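You operate a simulated robot arm through the tools that you are given. There is no shell and no other tool. Be economical: measure what you need, move in short steps, check, and stop when the job is done.

The job below is to be done with a simulated robot arm. You get a single attempt, and the scene is never put back.

TASK
Empty the vacuum's dust cup into the waste bin.
Fine: clip the cup back on; leave the vacuum off; shut the bin lid.

Only the result counts: the job must be done as asked and must still hold three seconds after the hand-in. Knocking over, shifting, dropping, spilling or breaking anything else fails it. Lids that push on must go on centred and level and be pressed home; caps that screw on are set level and turned clockwise until they are tight.

THE ROBOT
A 7-joint arm with a two-finger parallel gripper, hanging from a carriage that runs on a gantry, over the field with the corners [-150.1, -11.2], [79.9, -12.9], [80.9, 115.1], [-149.1, 116.8] (x, y) and turns from -370 to 317 degrees about z. Base frame: it is fixed where the carriage stands at the start and does not move with it; the origin is on the floor, on the carriage's upright axis, x ahead of it, y to its left, z up. Readings come in cm, degrees, newtons and seconds.
With the tool pointing down near the work surface it reaches from about 46 to 80 cm from the robot's upright axis, wherever it stands. Its first joint turns from -143.0 to 143.0 degrees. Places, roughly: dust cup (6x6x6 cm) [140, -10, 110]; snack worktop [190, -30, 90]; vacuum [150, -25, 100]; vacuum button [140, -10, 90]; waste bin [70, -30, 30]; waste bin lid [70, -30, 50]. Payload 1.57 kg.
The tool frame sits at the grasp point between the pads (the TCP): z along the fingers, y along the line on which they close. The tips reach 3 cm beyond it. The gripper opens to 11 cm. The fingers are 2.4 cm wide and 1.2 cm thick; the gripper's body (4.8 by 11.2 cm) begins 7.8 cm behind the TCP.
Orientation is that of the tool frame in the base frame, as a unit quaternion [x, y, z, w]. With the fingers straight down and closing along the base's y, the tool's x points along the base's -x, its y along +y and its z along -z.

THE INTERFACE
- The arm moves only by the tool send_rows. Its argument "moves" is a list of rows, each a list of 3 entries, a list of its own where there are three numbers: the shift along the base's x, y, z in cm, then the turn, a rotation vector about the base's x, y, z in degrees, then the opening in per cent of the stroke, from 0 (shut) to 100 (fully open). In form: [[[dx, dy, dz], [ax, ay, az], hand], ...]. A call has 1 to 10 rows; each row is the pose to reach, as a shift and turn from the pose commanded when the call began. Each row takes 0.2 s and may step no farther than 5 cm and 8.6 degrees from the row before; otherwise, or with a gripper value out of range, the whole call is refused. A pose out of reach is approached as far as the arm can. The call stops where the force on the tool passes 70 N (or 10 N more than at its start, if that is more) or the arm is blocked; 0.2 s more then pass. The fingers move at their own pace (about 4.5 cm/s each) and stop on an object; they squeeze with about 28 N. The grip force told is the motor's: it shows also when the fingers shut on nothing. Time passes only in rows, and 0.2 s behind the last, so rows that repeat a pose let the fingers close. It gives the time, the measured TCP pose, the force on the tool (base axes), the opening and the grip force at its end, in the units of the frame above (readings bear some noise), with the torque about the TCP (base axes, N m) and any sound that the robot's microphone picked up.
- Cameras (640 x 400 px; columns grow to the right, rows downward): "scene" is now at [28.05, -3.38, 163.53]; the picture's right is [-0.51, -0.86, 0.00], its down [-0.73, 0.43, -0.53] and it looks along [0.45, -0.27, -0.85] (base axes); focal length 254 px, centre (320, 200). "wrist" rides on the gripper at [7, 1.6, -14.1] in the tool frame; the picture's right is [-0.23, 0.97, 0.00], its down [-0.85, -0.20, -0.48] and it looks along [-0.47, -0.11, 0.88] (tool axes); focal length 222 px, centre (320, 200). There is no depth. A picture from a camera that has moved, and an enlarged one, comes with that camera's place and axes in the base frame and with its lens.
- snapshot(camera): a new picture of that camera. No time passes.
- lift_body(by): slides the trunk up (or, below 0, down) by that many cm; the arm and the scene camera ride with it, the base frame stays. It gives what a move gives, with no picture.
- drive_base(legs): drives the robot by 1 to 6 legs, each [ahead, left, turn to the left] in cm, cm and degrees, along the robot's own axes; the way and the turn of a leg run together, so that a leg with both is an arc; at most 150 cm and 180 degrees a leg. The arm and the cameras ride along, it lands a little off, and it stops where it bumps. It keeps to its track: a leg is cut to what the track allows. It gives what a move gives.
- head_to(pan, tilt): turns the head with the scene camera to pan (to the left, within 155 degrees either way) and tilt (down, from -29 to 69), counted from straight ahead of the robot. It gives what a move gives.
- inspect(camera, box): a new picture of the part [left, top, right, bottom] of that camera's present view, enlarged. No time passes.
- hand_in(): hands the job in; it is judged then, once.

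Go step by step. Nothing tells you exact positions but the pictures and the camera data: compare them with the known pose of the tool, close in by small moves and look again before you grip or let go. The budget is 120 turns and 90 pictures, counting those below and the enlarged ones. Unless the task says otherwise, let go and move clear before handing in, and close with one line.

The tools are called after "Call:" as a command line: name --argument value ..., lists and objects as JSON in quotes. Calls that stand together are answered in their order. send_rows: Moves the arm, as the interface text tells. Its arguments: {"type":"object","properties":{"moves":{"type":"array"}},"required":["moves"]} The other tools are called the same way: lift_body (by) slides the trunk up or down; drive_base (legs) drives the base; head_to (pan, tilt) turns the head that bears the scene camera; snapshot (camera) takes a picture; inspect (camera, box) takes an enlarged picture of a part of a camera's view; hand_in () hands the job in.

At the start:

```text
time_s: 0.0
ee_pos: [65.0, -44.49, 108.12]
tcp_rot: [0.001, 1.0, 0.001, 0.0]
force: [0.1, -0.9, -0.4]
wrist_torque: [-0.03, 0.01, -0.02]
width: 11.01
finger_force: 0.1
trunk travel left (down, up): [-31.6, 27.9]
robot x, y, heading: [0.2, -0.35, -0.1]
head pan, tilt: [-30.5, 58.3]
```

scene: 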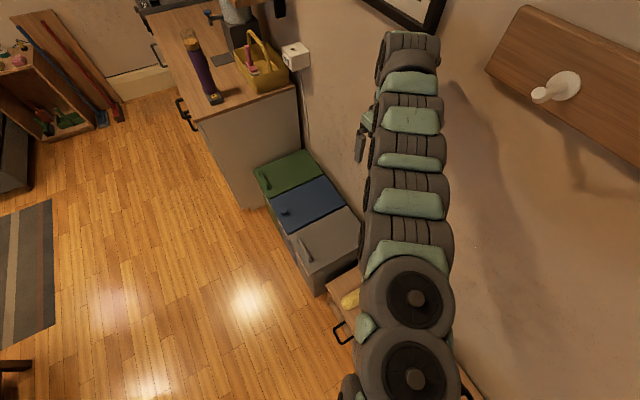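
wrist: 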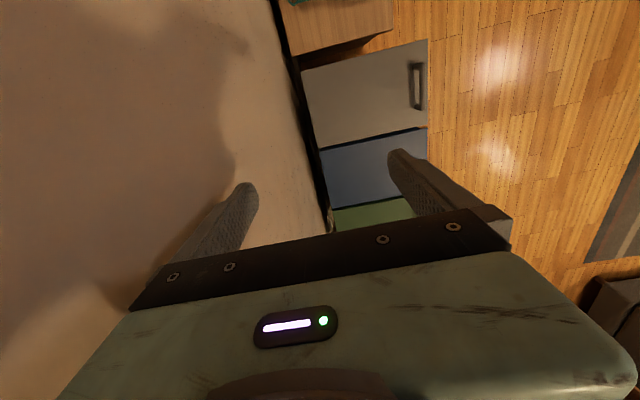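

I see a worktop with a purple, upright vacuum-like object, and three bins with green, blue and grey lids beside it. I'll enlarge both areas before moving anything.

Call:
inspect --camera "scene" --box '[140, 0, 320, 112]'

Call:
inspect --camera "scene" --box '[220, 130, 400, 300]'

```text
3.56 times, centred on (230, 56) of scene
camera zoom: at [28.05, -3.38, 163.53], right [-0.51, -0.86, 0.0], down [-0.73, 0.43, -0.53], along [0.45, -0.27, -0.85], focal length 902 px, centre (640, 712)
```

zoom: 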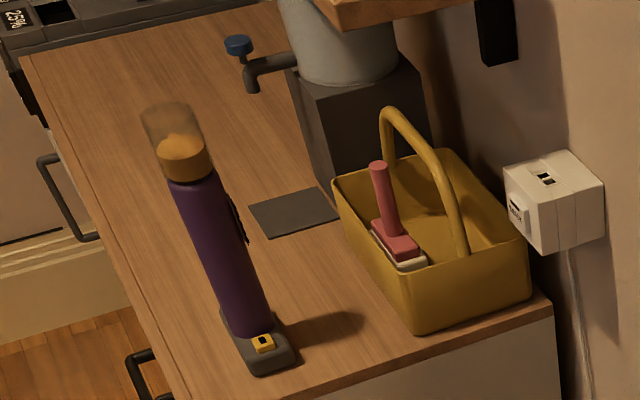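

```text
2.35 times, centred on (310, 215) of scene
camera zoom: at [28.05, -3.38, 163.53], right [-0.51, -0.86, 0.0], down [-0.73, 0.43, -0.53], along [0.45, -0.27, -0.85], focal length 597 px, centre (344, 165)
```

zoom: 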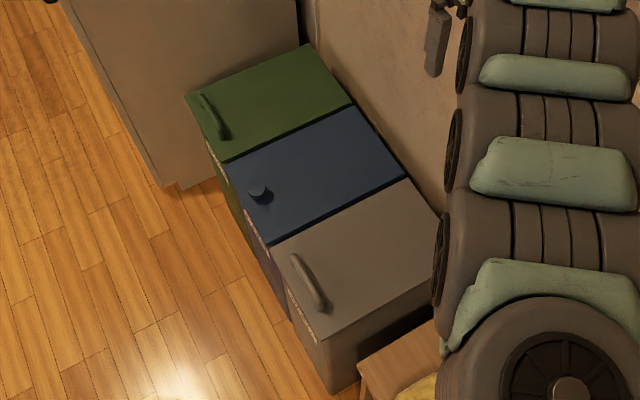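

The grey lid comes out at about (68, -30), so it matches the waste bin. The vacuum stands at about (140, -12) with its cup on top. I'll drive closer, keeping the arm away from the worktop.

Call:
drive_base --legs '[[0, 45, 25], [64, -30, 0]]'

Call:
head_to --pan -60 --tilt 45

Call:
snapshot --camera "scene"

```text
time_s: 6.2
ee_pos: [139.7, 30.7, 108.28]
tcp_rot: [-0.216, 0.977, 0.001, 0.0]
force: [0.3, -0.8, -0.3]
wrist_torque: [0.0, -0.02, -0.01]
width: 10.98
finger_force: 0.0
trunk travel left (down, up): [-31.6, 27.9]
robot x, y, heading: [62.11, 43.89, 25.0]
head pan, tilt: [-30.5, 58.3]
```

```text
time_s: 7.1
ee_pos: [139.55, 30.67, 108.35]
tcp_rot: [-0.215, 0.977, 0.0, 0.0]
force: [-0.4, -0.4, -0.9]
wrist_torque: [-0.01, 0.02, 0.04]
width: 11.0
finger_force: 0.0
trunk travel left (down, up): [-31.6, 27.9]
robot x, y, heading: [62.07, 43.52, 24.7]
head pan, tilt: [-60.0, 45.0]
```

```text
85 pictures are left
camera scene: at [88.78, 48.36, 165.27], right [-0.57, -0.82, 0.0], down [-0.58, 0.41, -0.71], along [0.58, -0.41, -0.71], focal length 254 px, centre (320, 200)
```

scene: 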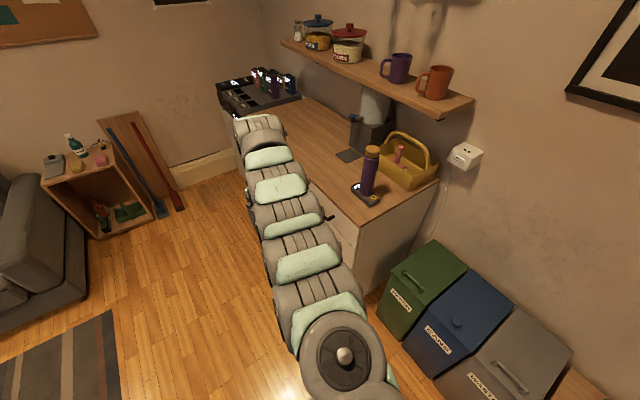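

Call:
inspect --camera "scene" --box '[320, 120, 440, 220]'

Call:
inspect --camera "scene" --box '[370, 230, 610, 400]'

```text
4.00 times, centred on (380, 170) of scene
camera zoom: at [88.78, 48.36, 165.27], right [-0.57, -0.82, 0.0], down [-0.58, 0.41, -0.71], along [0.58, -0.41, -0.71], focal length 1014 px, centre (80, 320)
```

zoom: 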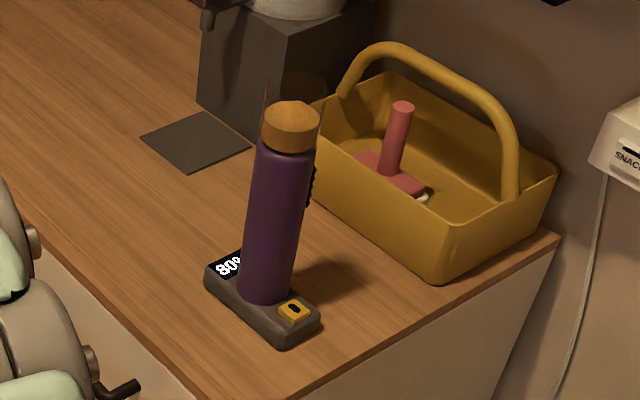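

```text
2.35 times, centred on (490, 315) of scene
camera zoom: at [88.78, 48.36, 165.27], right [-0.57, -0.82, 0.0], down [-0.58, 0.41, -0.71], along [0.58, -0.41, -0.71], focal length 597 px, centre (-80, -71)
```

zoom: 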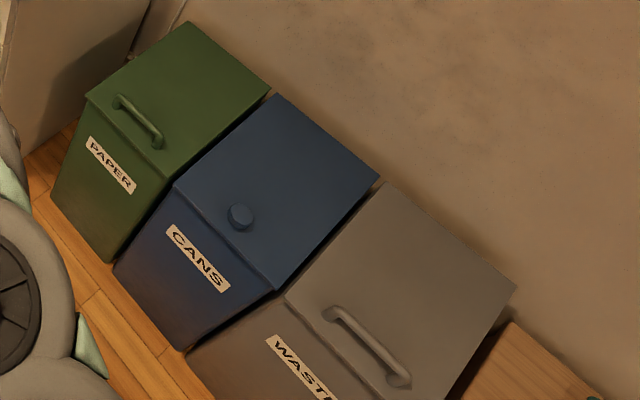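

The grey bin is labelled WASTE, with a hinged-looking lid and a bar handle at the front edge, at about (66, -19, 53). The vacuum's clear cup is at about (141, -13, 111). I'll open the bin first, lining up in front of it.

Call:
drive_base --legs '[[10.3, 12.9, 0], [0, 0, -80.6]]'

Call:
head_to --pan -35 --tilt 60

Call:
snapshot --camera "scene"

Call:
snapshot --camera "wrist"

```text
time_s: 12.0
ee_pos: [66.33, -19.08, 108.29]
tcp_rot: [0.465, 0.885, 0.0, 0.0]
force: [-0.9, -0.2, -0.8]
wrist_torque: [-0.01, -0.04, 0.0]
width: 10.98
finger_force: 0.1
trunk travel left (down, up): [-31.6, 27.9]
robot x, y, heading: [65.94, 59.25, -55.2]
head pan, tilt: [-60.0, 45.0]
```

```text
time_s: 12.9
ee_pos: [66.39, -19.18, 108.36]
tcp_rot: [0.464, 0.886, 0.0, 0.0]
force: [0.4, -0.1, 0.0]
wrist_torque: [0.0, 0.01, -0.02]
width: 11.01
finger_force: 0.0
trunk travel left (down, up): [-31.6, 27.9]
robot x, y, heading: [65.95, 59.56, -55.7]
head pan, tilt: [-35.0, 60.0]
```

```text
82 pictures are left
camera scene: at [78.65, 34.91, 163.33], right [-1.0, 0.01, 0.0], down [0.01, 0.87, -0.5], along [0.0, -0.5, -0.87], focal length 254 px, centre (320, 200)
```

scene: 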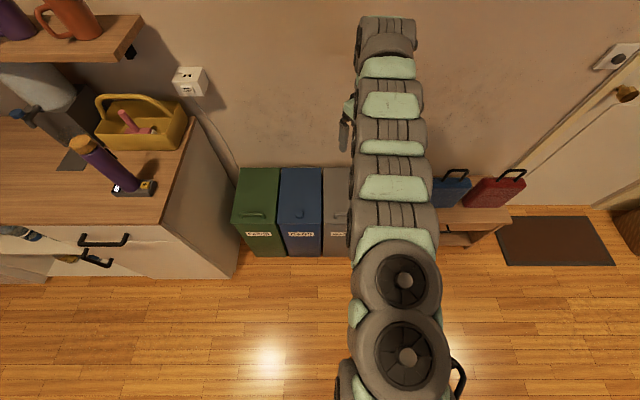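

```text
81 pictures are left
camera wrist: at [63.7, -12.27, 122.38], right [0.93, 0.37, 0.0], down [0.32, -0.82, 0.48], along [0.17, -0.45, -0.88], focal length 222 px, centre (320, 200)
```

wrist: 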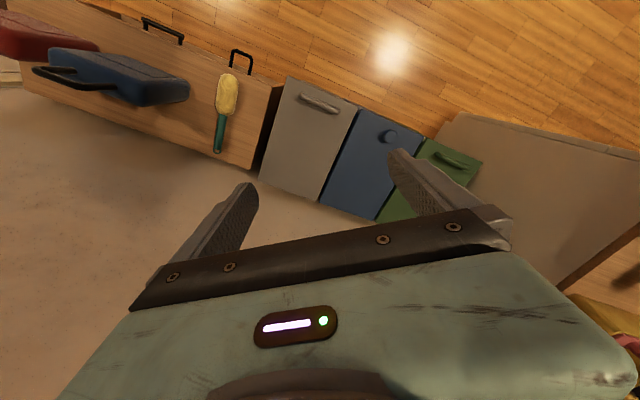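

The wrist view puts the handle at about (65.6, -18, 53), with its bar along x. I'll lower the trunk and yaw the tool so it closes along y.

Call:
lift_body --by -31

Call:
send_rows --moves '[[[0, 0, 0], [0, 0, 8], 100], [[0, 0, 0], [0, 0, 16], 100], [[0, 0, 0], [0, 0, 24], 100], [[0, 0, 0], [0, 0, 32], 100], [[0, 0, 0], [0, 0, 40], 100], [[0, 0, 0], [0, 0, 48], 100], [[0, 0, 0], [0, 0, 55], 100]]'

Call:
snapshot --camera "wrist"

```text
time_s: 16.0
ee_pos: [66.36, -19.1, 77.25]
tcp_rot: [0.465, 0.885, 0.0, 0.0]
force: [0.2, 0.0, 0.4]
wrist_torque: [-0.04, 0.02, -0.02]
width: 11.01
finger_force: 0.0
trunk travel left (down, up): [-0.6, 58.9]
robot x, y, heading: [66.45, 59.51, -55.2]
head pan, tilt: [-35.0, 60.0]
```

```text
time_s: 17.6
ee_pos: [66.27, -19.07, 77.2]
tcp_rot: [0.002, 1.0, -0.001, 0.0]
force: [0.6, -0.6, 0.0]
wrist_torque: [0.02, 0.01, -0.01]
width: 11.0
finger_force: 0.1
trunk travel left (down, up): [-0.6, 58.9]
robot x, y, heading: [65.88, 59.74, -55.5]
head pan, tilt: [-35.0, 60.0]
```

```text
80 pictures are left
camera wrist: at [59.26, -17.25, 91.45], right [0.23, 0.97, 0.0], down [0.85, -0.2, 0.48], along [0.47, -0.11, -0.88], focal length 222 px, centre (320, 200)
```

wrist: 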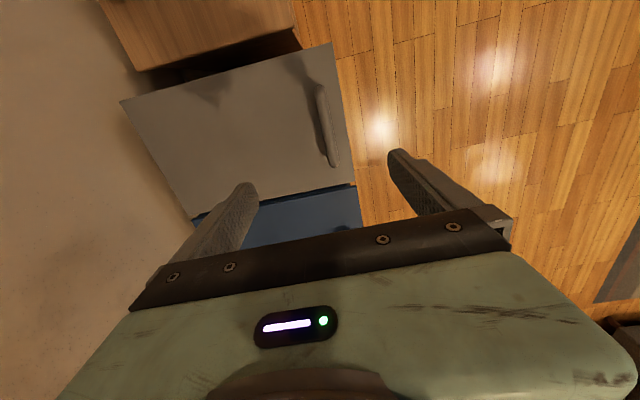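

Call:
inspect --camera "wrist" --box '[260, 40, 400, 200]'

Call:
inspect --camera "scene" --box '[220, 140, 360, 280]'

```text
2.50 times, centred on (330, 120) of wrist
camera zoom: at [59.26, -17.25, 91.45], right [0.23, 0.97, 0.0], down [0.85, -0.2, 0.48], along [0.47, -0.11, -0.88], focal length 555 px, centre (295, 400)
```

zoom: 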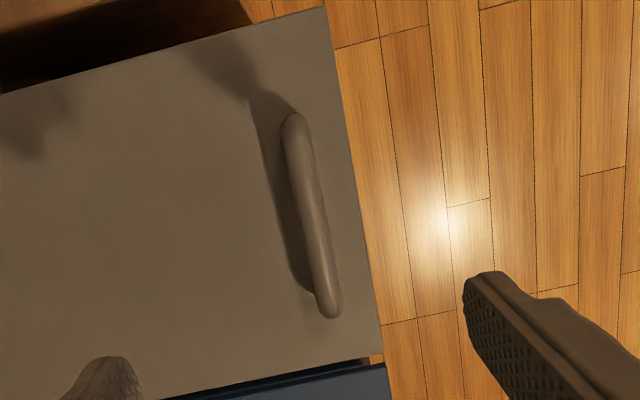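

```text
2.86 times, centred on (290, 210) of scene
camera zoom: at [78.66, 34.91, 132.32], right [-1.0, 0.01, 0.0], down [0.01, 0.87, -0.5], along [0.0, -0.5, -0.87], focal length 725 px, centre (406, 171)
```

zoom: 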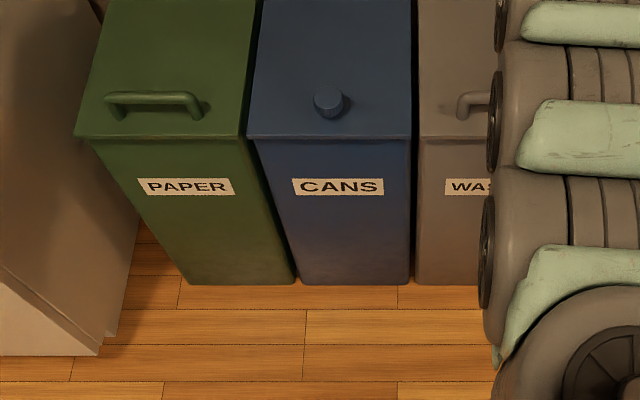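

The handle works out at (66, -17.5, 58) and the lid top at about 54.5, with the hinge near y = -47. I'll pitch the tool 30° towards the wall and stop above the bar to check.

Call:
send_rows --moves '[[[0, 0, -3], [-8, 0, 0], 50], [[0, 0.5, -6], [-16, 0, 0], 50], [[0, 1.5, -8], [-24, 0, 0], 50], [[0, 3.5, -9.7], [-30, 0, 0], 50], [[0, 4.5, -13], [-30, 0, 0], 50], [[0, 4.5, -13], [-30, 0, 0], 50]]'

Call:
snapshot --camera "wrist"

```text
time_s: 19.0
ee_pos: [66.51, -14.9, 64.27]
tcp_rot: [0.004, 0.966, -0.259, 0.002]
force: [1.3, -1.3, -0.2]
wrist_torque: [0.09, 0.08, -0.07]
width: 5.49
finger_force: 0.2
trunk travel left (down, up): [-0.6, 58.9]
robot x, y, heading: [65.76, 59.52, -55.4]
head pan, tilt: [-35.0, 60.0]
```

```text
77 pictures are left
camera wrist: at [59.46, -6.19, 75.57], right [0.23, 0.84, -0.49], down [0.85, 0.06, 0.52], along [0.47, -0.54, -0.7], focal length 222 px, centre (320, 200)
```

wrist: 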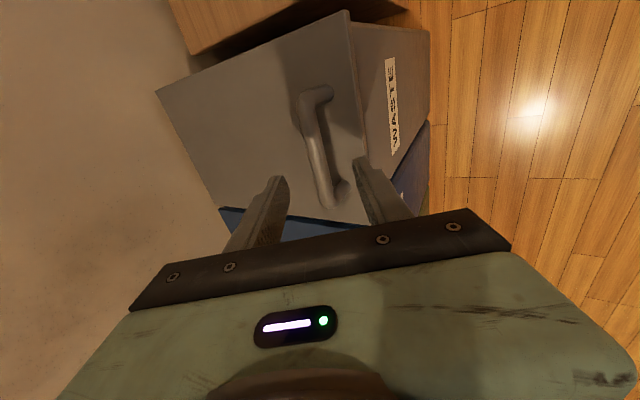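

The bar sits between the fingers and in line with the tool. I'll advance 5 cm along the tool and close.

Call:
send_rows --moves '[[[0, -1.2, -2.1], [0, 0, 0], 50], [[0, -2.5, -4.3], [0, 0, 0], 50], [[0, -2.7, -4.6], [0, 0, 0], 0], [[0, -2.7, -4.6], [0, 0, 0], 0], [[0, -2.7, -4.6], [0, 0, 0], 0], [[0, -2.7, -4.6], [0, 0, 0], 0]]'

Call:
snapshot --camera "wrist"

```text
time_s: 20.4
ee_pos: [66.47, -17.48, 59.72]
tcp_rot: [0.003, 0.965, -0.261, 0.002]
force: [0.3, -5.5, 2.9]
wrist_torque: [-0.11, 0.09, 0.26]
width: 1.57
finger_force: 28.6
trunk travel left (down, up): [-0.6, 58.9]
robot x, y, heading: [65.93, 59.76, -55.1]
head pan, tilt: [-35.0, 60.0]
```

```text
76 pictures are left
camera wrist: at [59.35, -8.77, 71.14], right [0.23, 0.84, -0.49], down [0.85, 0.06, 0.52], along [0.47, -0.54, -0.7], focal length 222 px, centre (320, 200)
```

wrist: 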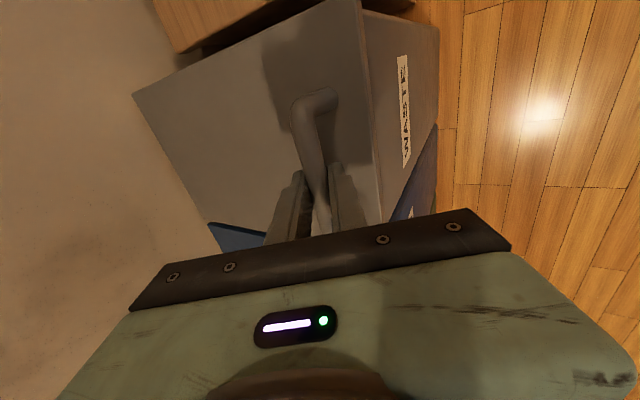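

The bar is gripped at 1.6 cm. I'll try the first 15° of the lid's arc and watch the force.

Call:
send_rows --moves '[[[0, -0.2, 1.3], [1, 0, 0], 0], [[0, -0.46, 2.56], [2, 0, 0], 0], [[0, -0.8, 3.8], [3, 0, 0], 0], [[0, -1.14, 5.07], [4, 0, 0], 0], [[0, -1.6, 6.3], [5, 0, 0], 0], [[0, -2.04, 7.5], [6, 0, 0], 0]]'

Call:
snapshot --camera "wrist"

```text
time_s: 21.8
ee_pos: [66.47, -19.5, 67.19]
tcp_rot: [0.003, 0.978, -0.209, 0.001]
force: [1.2, -12.2, -5.8]
wrist_torque: [-0.06, -0.08, 0.32]
width: 1.56
finger_force: 31.0
trunk travel left (down, up): [-0.6, 58.9]
robot x, y, heading: [65.96, 59.7, -55.7]
head pan, tilt: [-35.0, 60.0]
```

```text
75 pictures are left
camera wrist: at [59.34, -12.07, 79.38], right [0.23, 0.89, -0.4], down [0.85, 0.01, 0.52], along [0.47, -0.46, -0.76], focal length 222 px, centre (320, 200)
```

wrist: 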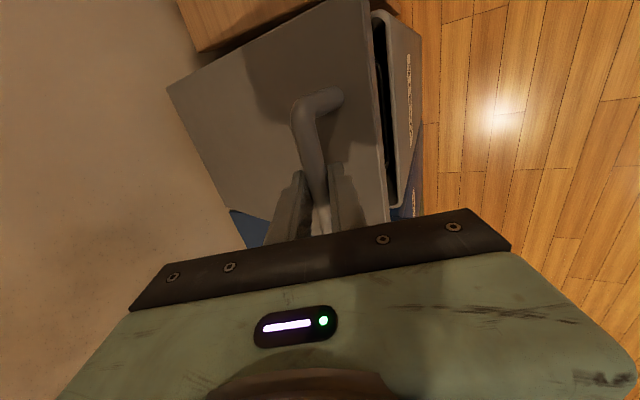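

The lid is hinged and following well, with a slight pull towards the wall. I'll go on along the arc to about 45°, bent a little more towards the wall.

Call:
send_rows --moves '[[[0, -0.8, 1.2], [1, 0, 0], 0], [[0, -1.5, 2.36], [2, 0, 0], 0], [[0, -2.2, 3.5], [4, 0, 0], 0], [[0, -2.9, 4.6], [6, 0, 0], 0], [[0, -4.5, 6.7], [9, 0, 0], 0], [[0, -6.2, 8.7], [12, 0, 0], 0], [[0, -8.1, 10.5], [15, 0, 0], 0], [[0, -10.1, 12.2], [18, 0, 0], 0]]'

Call:
snapshot --camera "wrist"

```text
time_s: 23.6
ee_pos: [66.7, -22.41, 78.38]
tcp_rot: [0.004, 0.997, -0.08, -0.007]
force: [1.0, 1.1, -0.9]
wrist_torque: [-0.12, 0.1, 0.01]
width: 0.0
finger_force: 21.3
out of reach, approached as far as the arm can: row 6, 7, 8
trunk travel left (down, up): [-0.6, 58.9]
robot x, y, heading: [66.0, 59.23, -55.5]
head pan, tilt: [-35.0, 60.0]
```

```text
74 pictures are left
camera wrist: at [59.9, -18.31, 92.2], right [0.23, 0.96, -0.16], down [0.86, -0.13, 0.49], along [0.45, -0.25, -0.86], focal length 222 px, centre (320, 200)
```

wrist: 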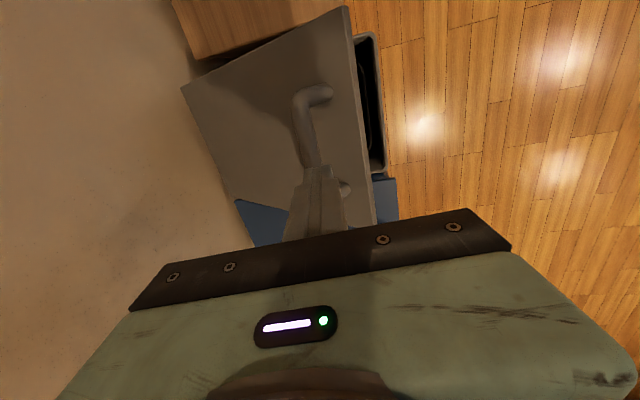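

The arm ran out of reach and slipped off the bar, but the lid stays ajar on its own. I'll raise the trunk and bring the carriage closer to the bin.

Call:
lift_body --by 12

Call:
drive_base --legs '[[-4.9, -17.7, 0]]'

Call:
snapshot --camera "wrist"

Call:
snapshot --camera "scene"

```text
time_s: 25.1
ee_pos: [66.34, -22.33, 90.29]
tcp_rot: [0.003, 0.997, -0.082, -0.007]
force: [0.5, 1.3, 1.1]
wrist_torque: [-0.05, -0.01, 0.03]
width: 0.01
finger_force: 21.3
trunk travel left (down, up): [-12.6, 46.9]
robot x, y, heading: [66.05, 59.66, -55.3]
head pan, tilt: [-35.0, 60.0]
```

```text
time_s: 26.6
ee_pos: [49.82, -28.28, 90.11]
tcp_rot: [0.0, 0.997, -0.081, -0.007]
force: [-0.9, -0.1, 0.0]
wrist_torque: [0.03, 0.0, -0.02]
width: 0.0
finger_force: 21.3
trunk travel left (down, up): [-12.6, 46.9]
robot x, y, heading: [48.73, 53.75, -55.2]
head pan, tilt: [-35.0, 60.0]
```

```text
73 pictures are left
camera wrist: at [42.88, -24.33, 104.03], right [0.23, 0.96, -0.16], down [0.86, -0.12, 0.49], along [0.45, -0.25, -0.86], focal length 222 px, centre (320, 200)
```

wrist: 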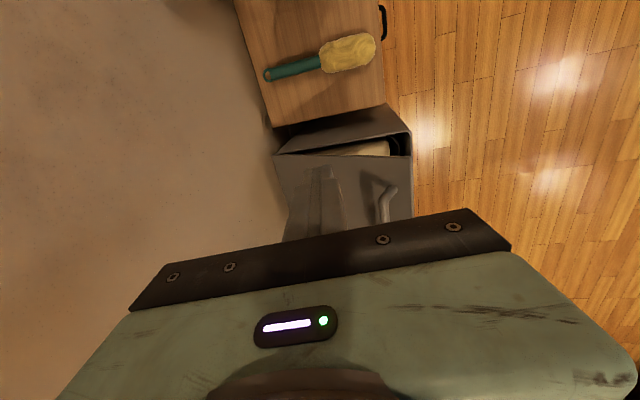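

```text
72 pictures are left
camera scene: at [61.58, 29.02, 144.32], right [-1.0, 0.0, 0.0], down [0.0, 0.87, -0.5], along [0.0, -0.5, -0.87], focal length 254 px, centre (320, 200)
```

scene: 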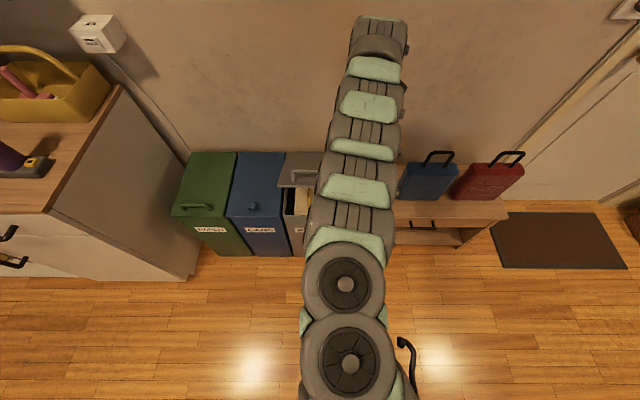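

My drive was mostly sideways, but the lid still holds at about 25°. I'll set up again beside the bin, at about (12, 0), so the whole arc stays in reach.

Call:
drive_base --legs '[[0, 0, 70], [-49.6, -42.8, 0]]'

Call:
head_to --pan -40 --tilt 55

Call:
snapshot --camera "scene"

Call:
snapshot --camera "wrist"

```text
time_s: 33.5
ee_pos: [89.53, -26.86, 90.22]
tcp_rot: [-0.586, 0.806, -0.069, 0.042]
force: [-0.3, 0.3, -0.4]
wrist_torque: [0.0, -0.01, -0.05]
width: 0.0
finger_force: 21.4
trunk travel left (down, up): [-12.6, 46.9]
robot x, y, heading: [11.15, -2.4, 17.1]
head pan, tilt: [-35.0, 60.0]
```

```text
time_s: 34.1
ee_pos: [89.46, -26.85, 90.19]
tcp_rot: [-0.586, 0.806, -0.069, 0.042]
force: [-0.2, 0.3, 0.2]
wrist_torque: [0.01, 0.0, 0.01]
width: 0.0
finger_force: 21.0
trunk travel left (down, up): [-12.6, 46.9]
robot x, y, heading: [11.24, -2.22, 16.9]
head pan, tilt: [-40.0, 55.0]
```

```text
71 pictures are left
camera scene: at [39.09, 1.29, 144.93], right [-0.39, -0.92, 0.0], down [-0.75, 0.32, -0.57], along [0.53, -0.22, -0.82], focal length 254 px, centre (320, 200)
```

scene: 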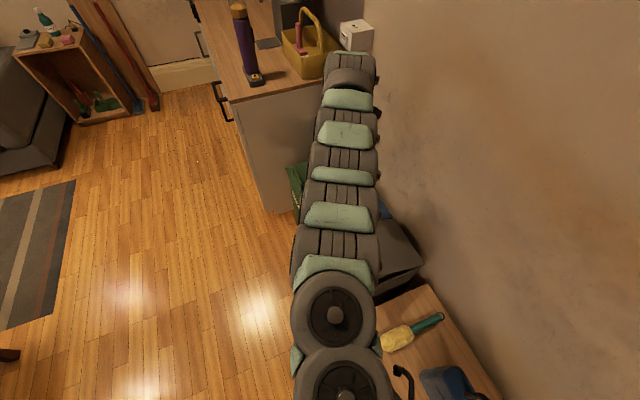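

```text
70 pictures are left
camera wrist: at [83.67, -31.96, 104.01], right [-0.84, 0.51, -0.16], down [0.38, 0.78, 0.49], along [0.38, 0.35, -0.86], focal length 222 px, centre (320, 200)
```

wrist: 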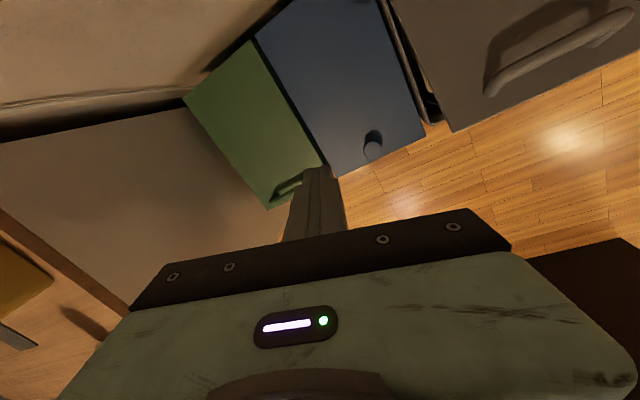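

The bar is now at about y = -23, z = 72, which is a lid angle of about 29°. I'll yaw the tool back and move above the bar with the fingers open.

Call:
send_rows --moves '[[[-2.6, 0.6, 0], [0, 0, -8], 50], [[-5.2, 1.2, 0], [0, 0, -16], 50], [[-7.8, 1.8, 0], [0, 0, -24], 50], [[-10.4, 2.4, 0], [0, 0, -32], 50], [[-13, 3, 0], [0, 0, -40], 50], [[-15.6, 3.6, 0], [0, 0, -48], 50], [[-18.2, 4.2, 0], [0, 0, -56], 50], [[-20.8, 4.8, 0], [0, 0, -64], 50], [[-23.2, 4.8, -2], [0, 0, -72], 50], [[-23.2, 4.8, -5], [0, 0, -72], 50]]'

Call:
snapshot --camera "wrist"

```text
time_s: 36.3
ee_pos: [76.97, -19.5, 78.67]
tcp_rot: [-0.077, 0.993, -0.079, 0.033]
force: [0.4, 1.0, 0.6]
wrist_torque: [-0.04, 0.0, 0.03]
width: 5.52
finger_force: 0.1
out of reach, approached as far as the arm can: row 5, 6, 7, 8, 9, 10
trunk travel left (down, up): [-12.6, 46.9]
robot x, y, heading: [11.52, -2.51, 17.2]
head pan, tilt: [-40.0, 55.0]
```

```text
69 pictures are left
camera wrist: at [68.81, -16.78, 92.03], right [0.08, 0.99, -0.15], down [0.84, 0.01, 0.55], along [0.54, -0.17, -0.82], focal length 222 px, centre (320, 200)
```

wrist: 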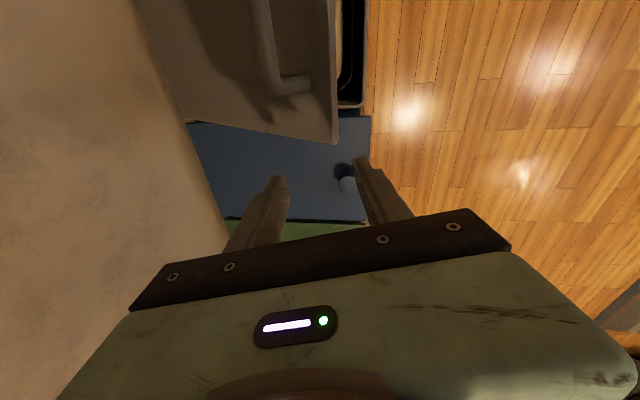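

The arm stopped short in x. I'll try the remaining move with the present rotation, to see whether yaw or reach is the limit.

Call:
send_rows --moves '[[[-3, 0, 2], [0, 0, 0], 50], [[-6, 0, 3], [0, 0, 0], 50], [[-9, 0, 3], [0, 0, 0], 50], [[-10.5, 0, 3], [0, 0, 0], 50]]'

```text
time_s: 37.3
ee_pos: [69.32, -19.68, 77.17]
tcp_rot: [-0.074, 0.992, -0.081, 0.057]
force: [0.3, 1.0, 0.2]
wrist_torque: [-0.02, 0.07, -0.04]
width: 5.53
finger_force: 0.0
out of reach, approached as far as the arm can: row 1, 2, 3, 4
trunk travel left (down, up): [-12.6, 46.9]
robot x, y, heading: [11.3, -2.13, 16.9]
head pan, tilt: [-40.0, 55.0]
```

The arm is too folded this close to the carriage with the trunk low. I'll raise the trunk 20 cm and reach down from there.

Call:
lift_body --by 22

Call:
send_rows --moves '[[[-1, 0, -4], [0, 0, 0], 50], [[-2, 0, -8], [0, 0, 0], 50], [[-3, 0, -12], [0, 0, 0], 50], [[-3, 0, -16], [0, 0, 0], 50], [[-3, 0, -18], [0, 0, 0], 50]]'

Call:
snapshot --camera "wrist"

```text
time_s: 39.6
ee_pos: [69.57, -19.92, 99.3]
tcp_rot: [-0.073, 0.992, -0.081, 0.059]
force: [0.5, -0.2, 0.2]
wrist_torque: [-0.03, -0.01, 0.01]
width: 5.49
finger_force: 0.1
trunk travel left (down, up): [-34.6, 24.9]
robot x, y, heading: [11.23, -2.54, 16.9]
head pan, tilt: [-40.0, 55.0]
```

```text
time_s: 40.8
ee_pos: [66.79, -19.94, 81.61]
tcp_rot: [-0.075, 0.992, -0.081, 0.059]
force: [-0.2, 0.0, -0.7]
wrist_torque: [-0.03, -0.02, 0.01]
width: 5.49
finger_force: 0.0
trunk travel left (down, up): [-34.6, 24.9]
robot x, y, heading: [10.88, -2.13, 16.9]
head pan, tilt: [-40.0, 55.0]
```

```text
68 pictures are left
camera wrist: at [57.86, -17.09, 94.39], right [0.09, 0.99, -0.14], down [0.81, 0.01, 0.59], along [0.59, -0.17, -0.79], focal length 222 px, centre (320, 200)
```

wrist: 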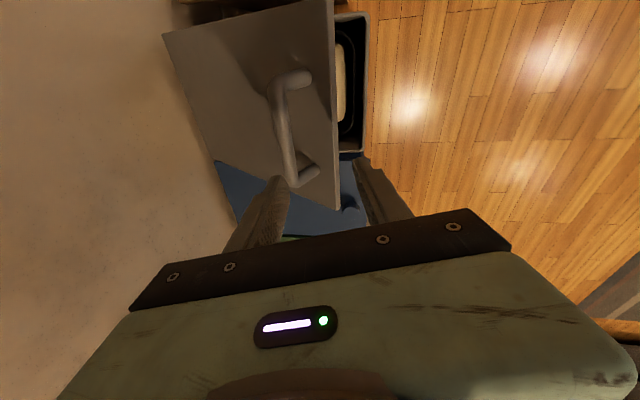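

The bar now reads (66, -24, 71.5). I'll level the tool and lower the open fingers around it.

Call:
send_rows --moves '[[[-0.3, -2, 0], [4.5, 3.4, -4.3], 40], [[-0.5, -4, 0], [9, 6.8, -8.6], 40], [[-0.5, -4, -3], [9, 6.8, -8.6], 40], [[-0.5, -4, -3], [9, 6.8, -8.6], 40]]'

Call:
snapshot --camera "wrist"

```text
time_s: 41.8
ee_pos: [66.09, -23.6, 78.5]
tcp_rot: [0.0, 1.0, -0.003, -0.001]
force: [-0.5, -0.3, 0.5]
wrist_torque: [0.02, 0.01, -0.02]
width: 4.39
finger_force: 0.1
trunk travel left (down, up): [-34.6, 24.9]
robot x, y, heading: [11.04, -2.03, 16.9]
head pan, tilt: [-40.0, 55.0]
```

```text
67 pictures are left
camera wrist: at [59.07, -21.83, 92.64], right [0.23, 0.97, -0.01], down [0.86, -0.2, 0.48], along [0.46, -0.11, -0.88], focal length 222 px, centre (320, 200)
```

wrist: 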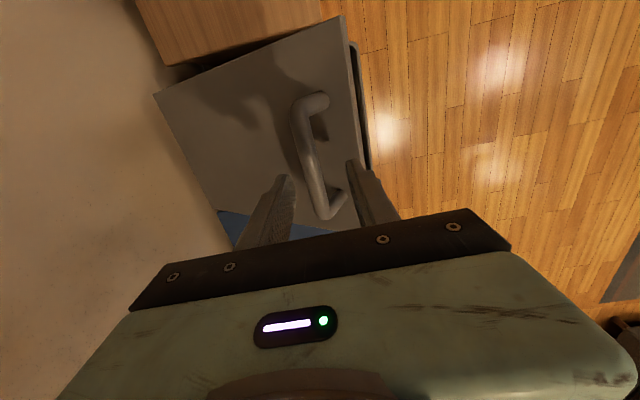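

Call:
send_rows --moves '[[[0, -0.4, -3], [0, 0, 0], 40], [[0, -0.4, -5], [0, 0, 0], 40], [[0, -0.4, -5.5], [0, 0, 0], 0], [[0, -0.4, -5.5], [0, 0, 0], 0], [[0, -0.4, -5.5], [0, 0, 0], 0], [[0, -0.4, -5.5], [0, 0, 0], 0]]'

```text
time_s: 43.2
ee_pos: [66.07, -23.9, 72.74]
tcp_rot: [0.0, 1.0, -0.001, -0.001]
force: [-2.2, 12.4, 8.3]
wrist_torque: [-0.03, 0.16, -0.02]
width: 1.59
finger_force: 31.6
trunk travel left (down, up): [-34.6, 24.9]
robot x, y, heading: [11.19, -2.25, 16.8]
head pan, tilt: [-40.0, 55.0]
```

Gripped again. I'll continue the arc to about 60° of lid angle.

Call:
send_rows --moves '[[[0, -1.2, 1.4], [0, 0, 0], 0], [[0, -2.5, 2.7], [0, 0, 0], 0], [[0, -3.7, 3.9], [0, 0, 0], 0], [[0, -5.1, 5.1], [0, 0, 0], 0], [[0, -6.7, 6.2], [0, 0, 0], 0], [[0, -8.4, 7.3], [0, 0, 0], 0]]'

Call:
snapshot --camera "wrist"

```text
time_s: 44.6
ee_pos: [65.99, -32.62, 80.12]
tcp_rot: [0.001, 1.0, -0.003, 0.0]
force: [0.3, 7.3, 12.0]
wrist_torque: [-0.04, -0.39, 0.12]
width: 1.54
finger_force: 30.9
trunk travel left (down, up): [-34.6, 24.9]
robot x, y, heading: [11.42, -2.28, 17.2]
head pan, tilt: [-40.0, 55.0]
```

```text
66 pictures are left
camera wrist: at [59.02, -30.74, 94.27], right [0.23, 0.97, -0.01], down [0.85, -0.2, 0.48], along [0.47, -0.12, -0.88], focal length 222 px, centre (320, 200)
```

wrist: 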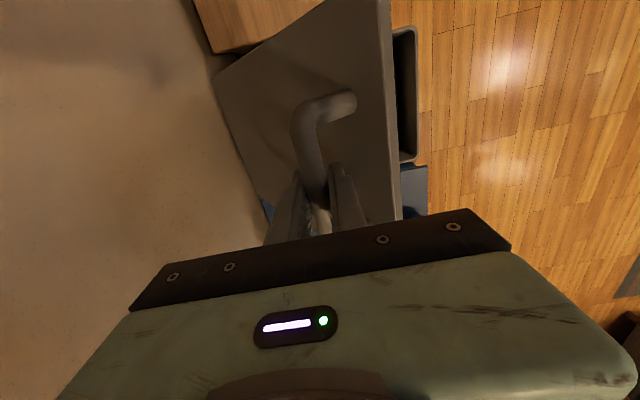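

Call:
send_rows --moves '[[[0, -1.1, 0.9], [0, 0, 0], 0], [[0, -2.3, 1.6], [0, 0, 0], 0], [[0, -3.5, 2.2], [0, 0, 0], 0], [[0, -4.6, 2.6], [0, 0, 0], 0]]'

Call:
snapshot --camera "wrist"

Call:
snapshot --camera "scene"

```text
time_s: 45.6
ee_pos: [65.91, -37.45, 82.78]
tcp_rot: [0.0, 1.0, -0.002, -0.002]
force: [10.4, -9.7, -26.4]
wrist_torque: [0.06, 0.25, 0.32]
width: 1.58
finger_force: 31.1
trunk travel left (down, up): [-34.6, 24.9]
robot x, y, heading: [11.26, -2.53, 16.7]
head pan, tilt: [-40.0, 55.0]
```

```text
65 pictures are left
camera wrist: at [58.88, -35.57, 96.84], right [0.23, 0.97, -0.01], down [0.86, -0.2, 0.48], along [0.46, -0.12, -0.88], focal length 222 px, centre (320, 200)
```

wrist: 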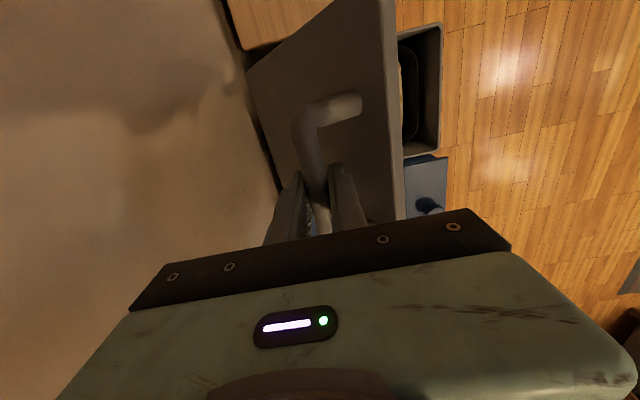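

```text
64 pictures are left
camera scene: at [39.08, 1.25, 166.9], right [-0.39, -0.92, 0.0], down [-0.75, 0.32, -0.57], along [0.53, -0.22, -0.82], focal length 254 px, centre (320, 200)
```

scene: 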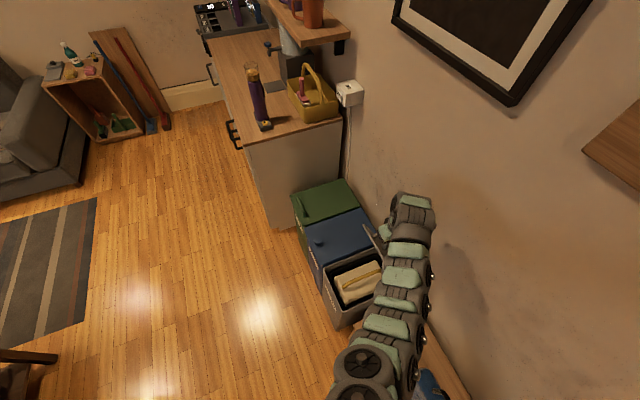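

The bin is well open at about 68° of lid angle. I'll release gently, rise and see whether the lid holds.

Call:
send_rows --moves '[[[0, 0, 0], [0, 0, 0], 25], [[0, 0, 0], [0, 0, 0], 25], [[0, 0, 2], [0, 0, 0], 25], [[0, 0, 5], [0, 0, 0], 25], [[0, 0, 9], [0, 0, 0], 25], [[0, 3, 13], [0, 0, 0], 25], [[0, 6, 16], [0, 0, 0], 25]]'

Call:
snapshot --camera "wrist"

```text
time_s: 47.2
ee_pos: [66.79, -31.88, 96.91]
tcp_rot: [0.001, 1.0, -0.002, 0.001]
force: [-0.1, 0.6, 0.1]
wrist_torque: [0.01, 0.0, 0.0]
width: 2.74
finger_force: 0.0
out of reach, approached as far as the arm can: row 7
trunk travel left (down, up): [-34.6, 24.9]
robot x, y, heading: [11.51, -2.2, 16.9]
head pan, tilt: [-40.0, 55.0]
```

```text
63 pictures are left
camera wrist: at [59.88, -29.97, 110.97], right [0.23, 0.97, 0.0], down [0.85, -0.2, 0.48], along [0.47, -0.11, -0.88], focal length 222 px, centre (320, 200)
```

wrist: 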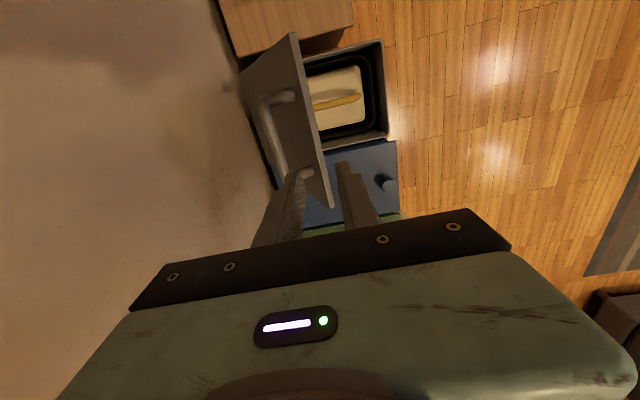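

The lid holds by itself. Next the vacuum: I'll raise the trunk, drive towards it and look at the cup closely.

Call:
lift_body --by 14

Call:
drive_base --legs '[[53.7, 9, 0]]'

Call:
head_to --pan -45 --tilt 45

Call:
snapshot --camera "scene"

Call:
snapshot --camera "wrist"

```text
time_s: 48.9
ee_pos: [67.08, -31.84, 110.92]
tcp_rot: [0.001, 1.0, -0.003, 0.0]
force: [0.1, 0.2, -0.4]
wrist_torque: [-0.03, -0.02, 0.0]
width: 2.76
finger_force: 0.1
trunk travel left (down, up): [-48.6, 10.9]
robot x, y, heading: [11.42, -2.73, 17.1]
head pan, tilt: [-40.0, 55.0]
```

```text
time_s: 52.0
ee_pos: [114.99, -6.83, 110.9]
tcp_rot: [-0.006, 1.0, -0.003, 0.0]
force: [-0.4, 0.1, -0.3]
wrist_torque: [0.02, 0.0, -0.02]
width: 2.77
finger_force: 0.1
trunk travel left (down, up): [-48.6, 10.9]
robot x, y, heading: [59.45, 22.1, 17.8]
head pan, tilt: [-40.0, 55.0]
```

```text
time_s: 52.7
ee_pos: [114.99, -6.8, 110.75]
tcp_rot: [-0.005, 1.0, -0.003, 0.0]
force: [-0.3, 0.2, -0.4]
wrist_torque: [-0.03, 0.01, 0.01]
width: 2.74
finger_force: 0.0
trunk travel left (down, up): [-48.6, 10.9]
robot x, y, heading: [58.85, 22.06, 17.4]
head pan, tilt: [-45.0, 45.0]
```

```text
62 pictures are left
camera scene: at [87.34, 24.96, 182.27], right [-0.46, -0.89, 0.0], down [-0.63, 0.32, -0.71], along [0.63, -0.32, -0.71], focal length 254 px, centre (320, 200)
```

scene: 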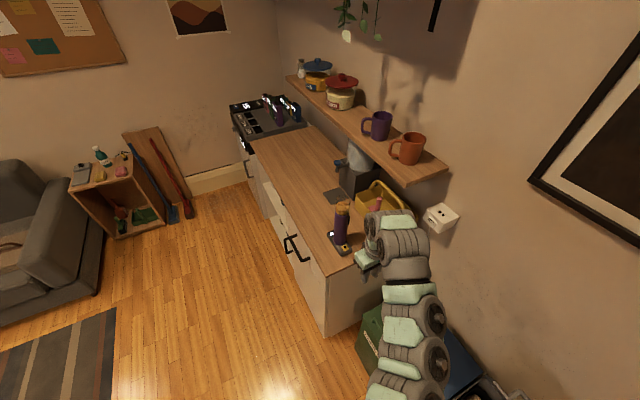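

```text
61 pictures are left
camera wrist: at [107.93, -5.11, 124.94], right [0.22, 0.98, -0.01], down [0.86, -0.19, 0.48], along [0.47, -0.11, -0.88], focal length 222 px, centre (320, 200)
```

wrist: 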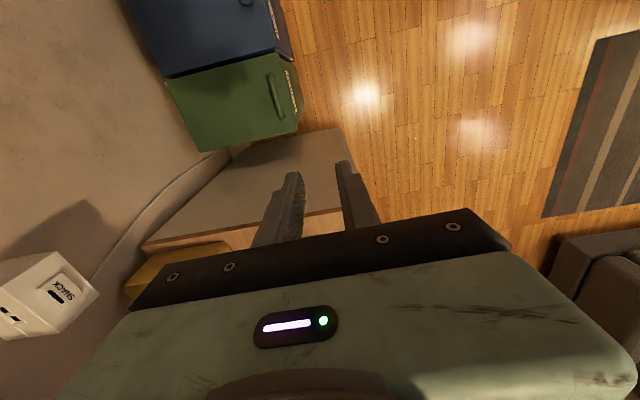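

Call:
inspect --camera "scene" --box '[310, 190, 390, 260]'

```text
5.71 times, centred on (350, 225) of scene
camera zoom: at [87.34, 24.96, 182.27], right [-0.46, -0.89, 0.0], down [-0.63, 0.32, -0.71], along [0.63, -0.32, -0.71], focal length 1449 px, centre (149, 57)
```

zoom: 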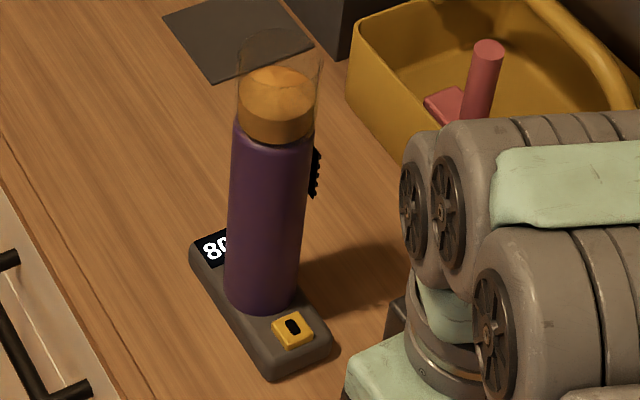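

The cup stands at about (142, -12.5), from z = 110 to 117, transparent, with dust in its lower half. I'll pitch the tool to horizontal at a safe distance, so that I can grip the cup from its side and later roll it over.

Call:
send_rows --moves '[[[0.5, 0, 0.5], [0, -8, 0], 100], [[1, 0, 1], [0, -16, 0], 100], [[1.5, 0, 1.5], [0, -24, 0], 100], [[2, 0, 2], [0, -32, 0], 100], [[2.5, 0, 2], [0, -40, 0], 100], [[3, 0, 2], [0, -48, 0], 100], [[3.5, 0, 2], [0, -56, 0], 100], [[4, 0, 2], [0, -64, 0], 100], [[4.5, 0, 2], [0, -72, 0], 100], [[5, 0, 2], [0, -80, 0], 100]]'

Call:
snapshot --camera "wrist"

```text
time_s: 54.9
ee_pos: [119.9, -6.85, 112.86]
tcp_rot: [-0.002, 0.765, -0.005, 0.644]
force: [0.6, -0.7, 0.5]
wrist_torque: [0.01, -0.01, 0.03]
width: 11.01
finger_force: 0.0
trunk travel left (down, up): [-48.6, 10.9]
robot x, y, heading: [58.54, 21.95, 17.8]
head pan, tilt: [-45.0, 45.0]
```

```text
59 pictures are left
camera wrist: at [104.78, -5.13, 108.39], right [0.04, 0.98, 0.21], down [-0.33, -0.19, 0.93], along [0.94, -0.11, 0.31], focal length 222 px, centre (320, 200)
```

wrist: 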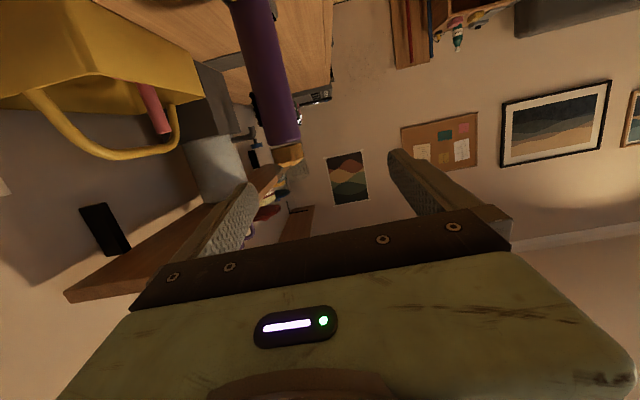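

Call:
inspect --camera "wrist" --box '[220, 60, 360, 200]'

```text
2.86 times, centred on (290, 130) of wrist
camera zoom: at [104.78, -5.13, 108.39], right [0.04, 0.98, 0.21], down [-0.33, -0.19, 0.93], along [0.94, -0.11, 0.31], focal length 635 px, centre (406, 400)
```

zoom: 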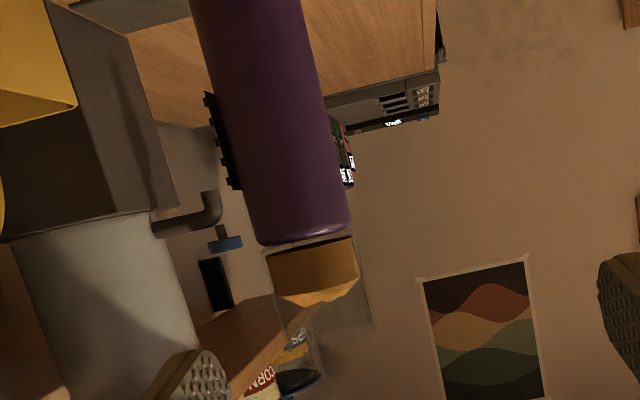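

The cup is clearly seen: axis at about (142, -13.5), from z = 110 to 116.5, with the body below it. I'll nudge the base, finish levelling the tool and recheck before closing in.

Call:
drive_base --legs '[[8, -8, 0]]'

Call:
send_rows --moves '[[[0, 0, 0], [0, -5, 0], 100], [[0, 0, 0], [0, -10, 0], 100], [[0, 0, 0], [0, -10, 0], 100]]'

Call:
inspect --camera "wrist" --box '[200, 40, 440, 240]'

```text
time_s: 56.1
ee_pos: [129.72, -12.37, 112.79]
tcp_rot: [-0.001, 0.766, -0.007, 0.643]
force: [0.4, -0.7, 0.9]
wrist_torque: [-0.03, -0.01, -0.05]
width: 11.01
finger_force: 0.1
trunk travel left (down, up): [-48.6, 10.9]
robot x, y, heading: [69.02, 16.53, 17.5]
head pan, tilt: [-45.0, 45.0]
```

```text
time_s: 57.0
ee_pos: [129.77, -12.48, 112.87]
tcp_rot: [-0.001, 0.707, -0.007, 0.707]
force: [-0.4, -0.3, -1.1]
wrist_torque: [0.0, 0.01, 0.05]
width: 10.99
finger_force: 0.1
trunk travel left (down, up): [-48.6, 10.9]
robot x, y, heading: [68.6, 16.75, 17.5]
head pan, tilt: [-45.0, 45.0]
```

```text
2.00 times, centred on (320, 140) of wrist
camera zoom: at [115.55, -10.56, 105.82], right [0.01, 0.98, 0.22], down [-0.48, -0.19, 0.86], along [0.88, -0.11, 0.47], focal length 444 px, centre (320, 320)
```

zoom: 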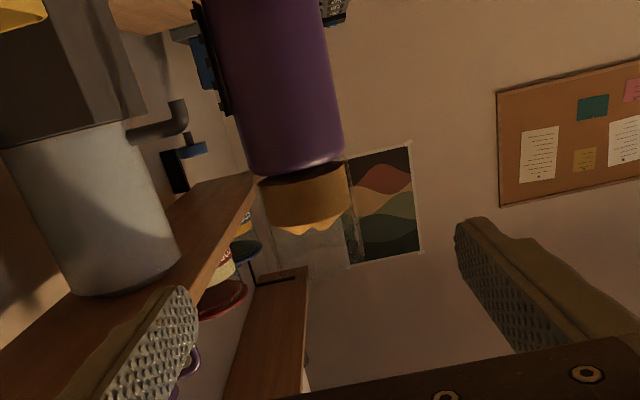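

Call:
send_rows --moves '[[[3, -0.4, 0], [0, 0, 0], 100], [[6, -0.4, 0], [0, 0, 0], 100], [[8, -0.4, 0], [0, 0, 0], 100], [[8, -0.4, 0], [0, 0, 0], 100]]'

Call:
snapshot --camera "wrist"

Call:
inspect --camera "scene" --box '[270, 180, 430, 300]'

```text
time_s: 58.0
ee_pos: [137.81, -12.47, 112.9]
tcp_rot: [-0.001, 0.707, -0.006, 0.707]
force: [-0.4, 0.5, 0.0]
wrist_torque: [-0.03, -0.02, -0.01]
width: 10.98
finger_force: 0.0
trunk travel left (down, up): [-48.6, 10.9]
robot x, y, heading: [68.74, 16.55, 17.6]
head pan, tilt: [-45.0, 45.0]
```

```text
56 pictures are left
camera wrist: at [123.75, -10.75, 105.86], right [0.01, 0.98, 0.22], down [-0.48, -0.19, 0.86], along [0.88, -0.11, 0.47], focal length 222 px, centre (320, 200)
```

wrist: 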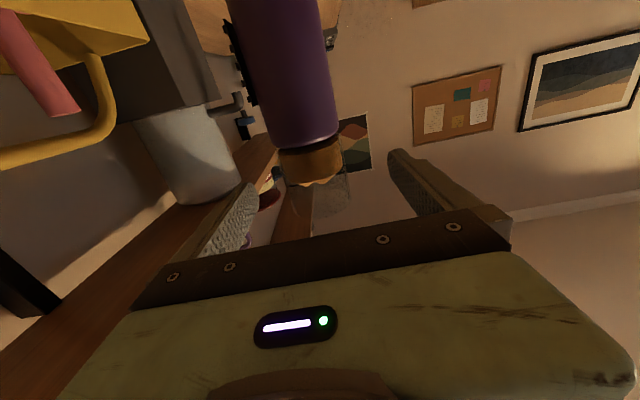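

```text
3.33 times, centred on (350, 240) of scene
camera zoom: at [97.28, 19.6, 182.27], right [-0.46, -0.89, 0.0], down [-0.63, 0.33, -0.71], along [0.63, -0.33, -0.71], focal length 845 px, centre (220, 67)
```

zoom: 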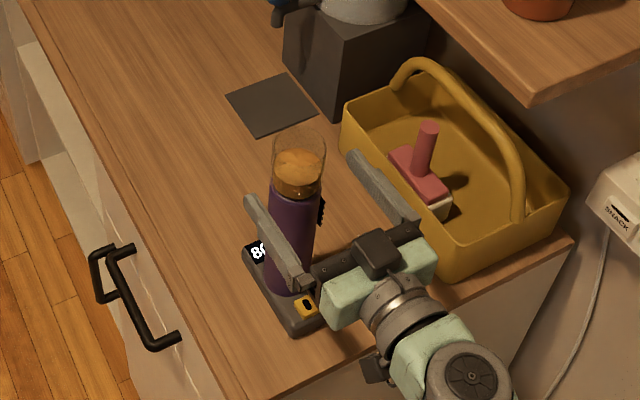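

The camera line agrees: the cup axis is at (141.5, -12.8), 3.7 cm ahead. I'll advance and close gently on the cup.

Call:
send_rows --moves '[[[1.8, -0.4, 0.2], [0, 0, 0], 100], [[3.6, -0.4, 0.2], [0, 0, 0], 100], [[3.6, -0.4, 0.2], [0, 0, 0], 70], [[3.6, -0.4, 0.2], [0, 0, 0], 70]]'

Call:
inspect --camera "scene" --box '[290, 180, 410, 280]'

Call:
inspect --camera "wrist" --box '[200, 60, 440, 240]'

```text
time_s: 59.0
ee_pos: [141.46, -13.1, 112.96]
tcp_rot: [-0.001, 0.707, -0.007, 0.707]
force: [0.5, 1.1, 0.0]
wrist_torque: [-0.01, 0.0, 0.03]
width: 7.73
finger_force: 0.1
trunk travel left (down, up): [-48.6, 10.9]
robot x, y, heading: [69.05, 16.97, 17.5]
head pan, tilt: [-45.0, 45.0]
```

```text
4.00 times, centred on (350, 230) of scene
camera zoom: at [97.27, 19.6, 182.27], right [-0.46, -0.89, 0.0], down [-0.63, 0.33, -0.71], along [0.63, -0.33, -0.71], focal length 1014 px, centre (200, 80)
```

zoom: 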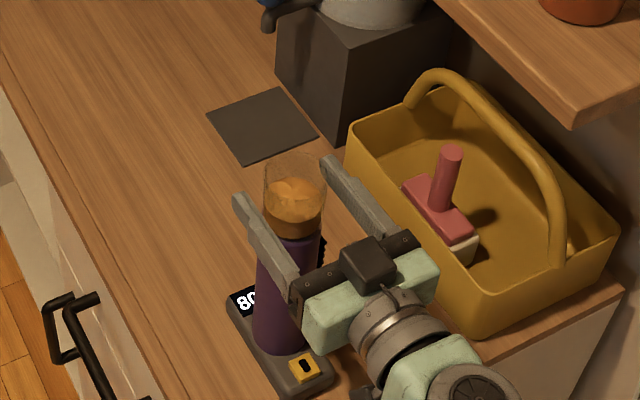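

```text
2.22 times, centred on (320, 150) of wrist
camera zoom: at [127.29, -11.33, 105.97], right [0.01, 0.98, 0.22], down [-0.48, -0.19, 0.86], along [0.88, -0.11, 0.47], focal length 494 px, centre (320, 311)
```

zoom: 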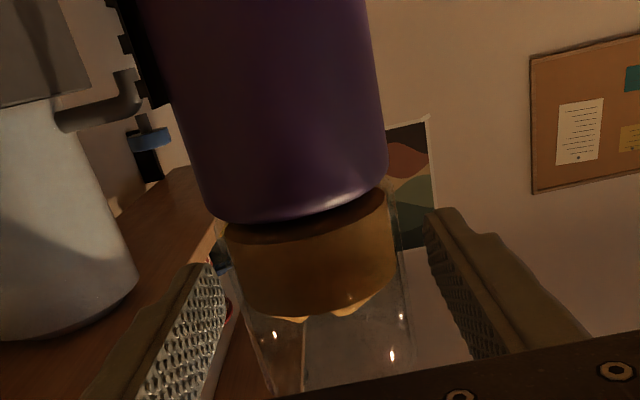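

The fingers straddle the cup at its mid-height, so I'll close.

Call:
send_rows --moves '[[[0, 0, 0], [0, 0, 0], 52], [[0, 0, 0], [0, 0, 0], 45], [[0, 0, 0], [0, 0, 0], 30], [[0, 0, 0], [0, 0, 0], 20], [[0, 0, 0], [0, 0, 0], 20]]'

```text
time_s: 60.1
ee_pos: [141.59, -13.19, 112.89]
tcp_rot: [0.001, 0.707, -0.008, 0.707]
force: [0.3, -0.1, -0.5]
wrist_torque: [0.01, 0.02, 0.01]
width: 5.37
finger_force: 28.2
trunk travel left (down, up): [-48.6, 10.9]
robot x, y, heading: [69.37, 16.89, 17.5]
head pan, tilt: [-45.0, 45.0]
heard: snap
```

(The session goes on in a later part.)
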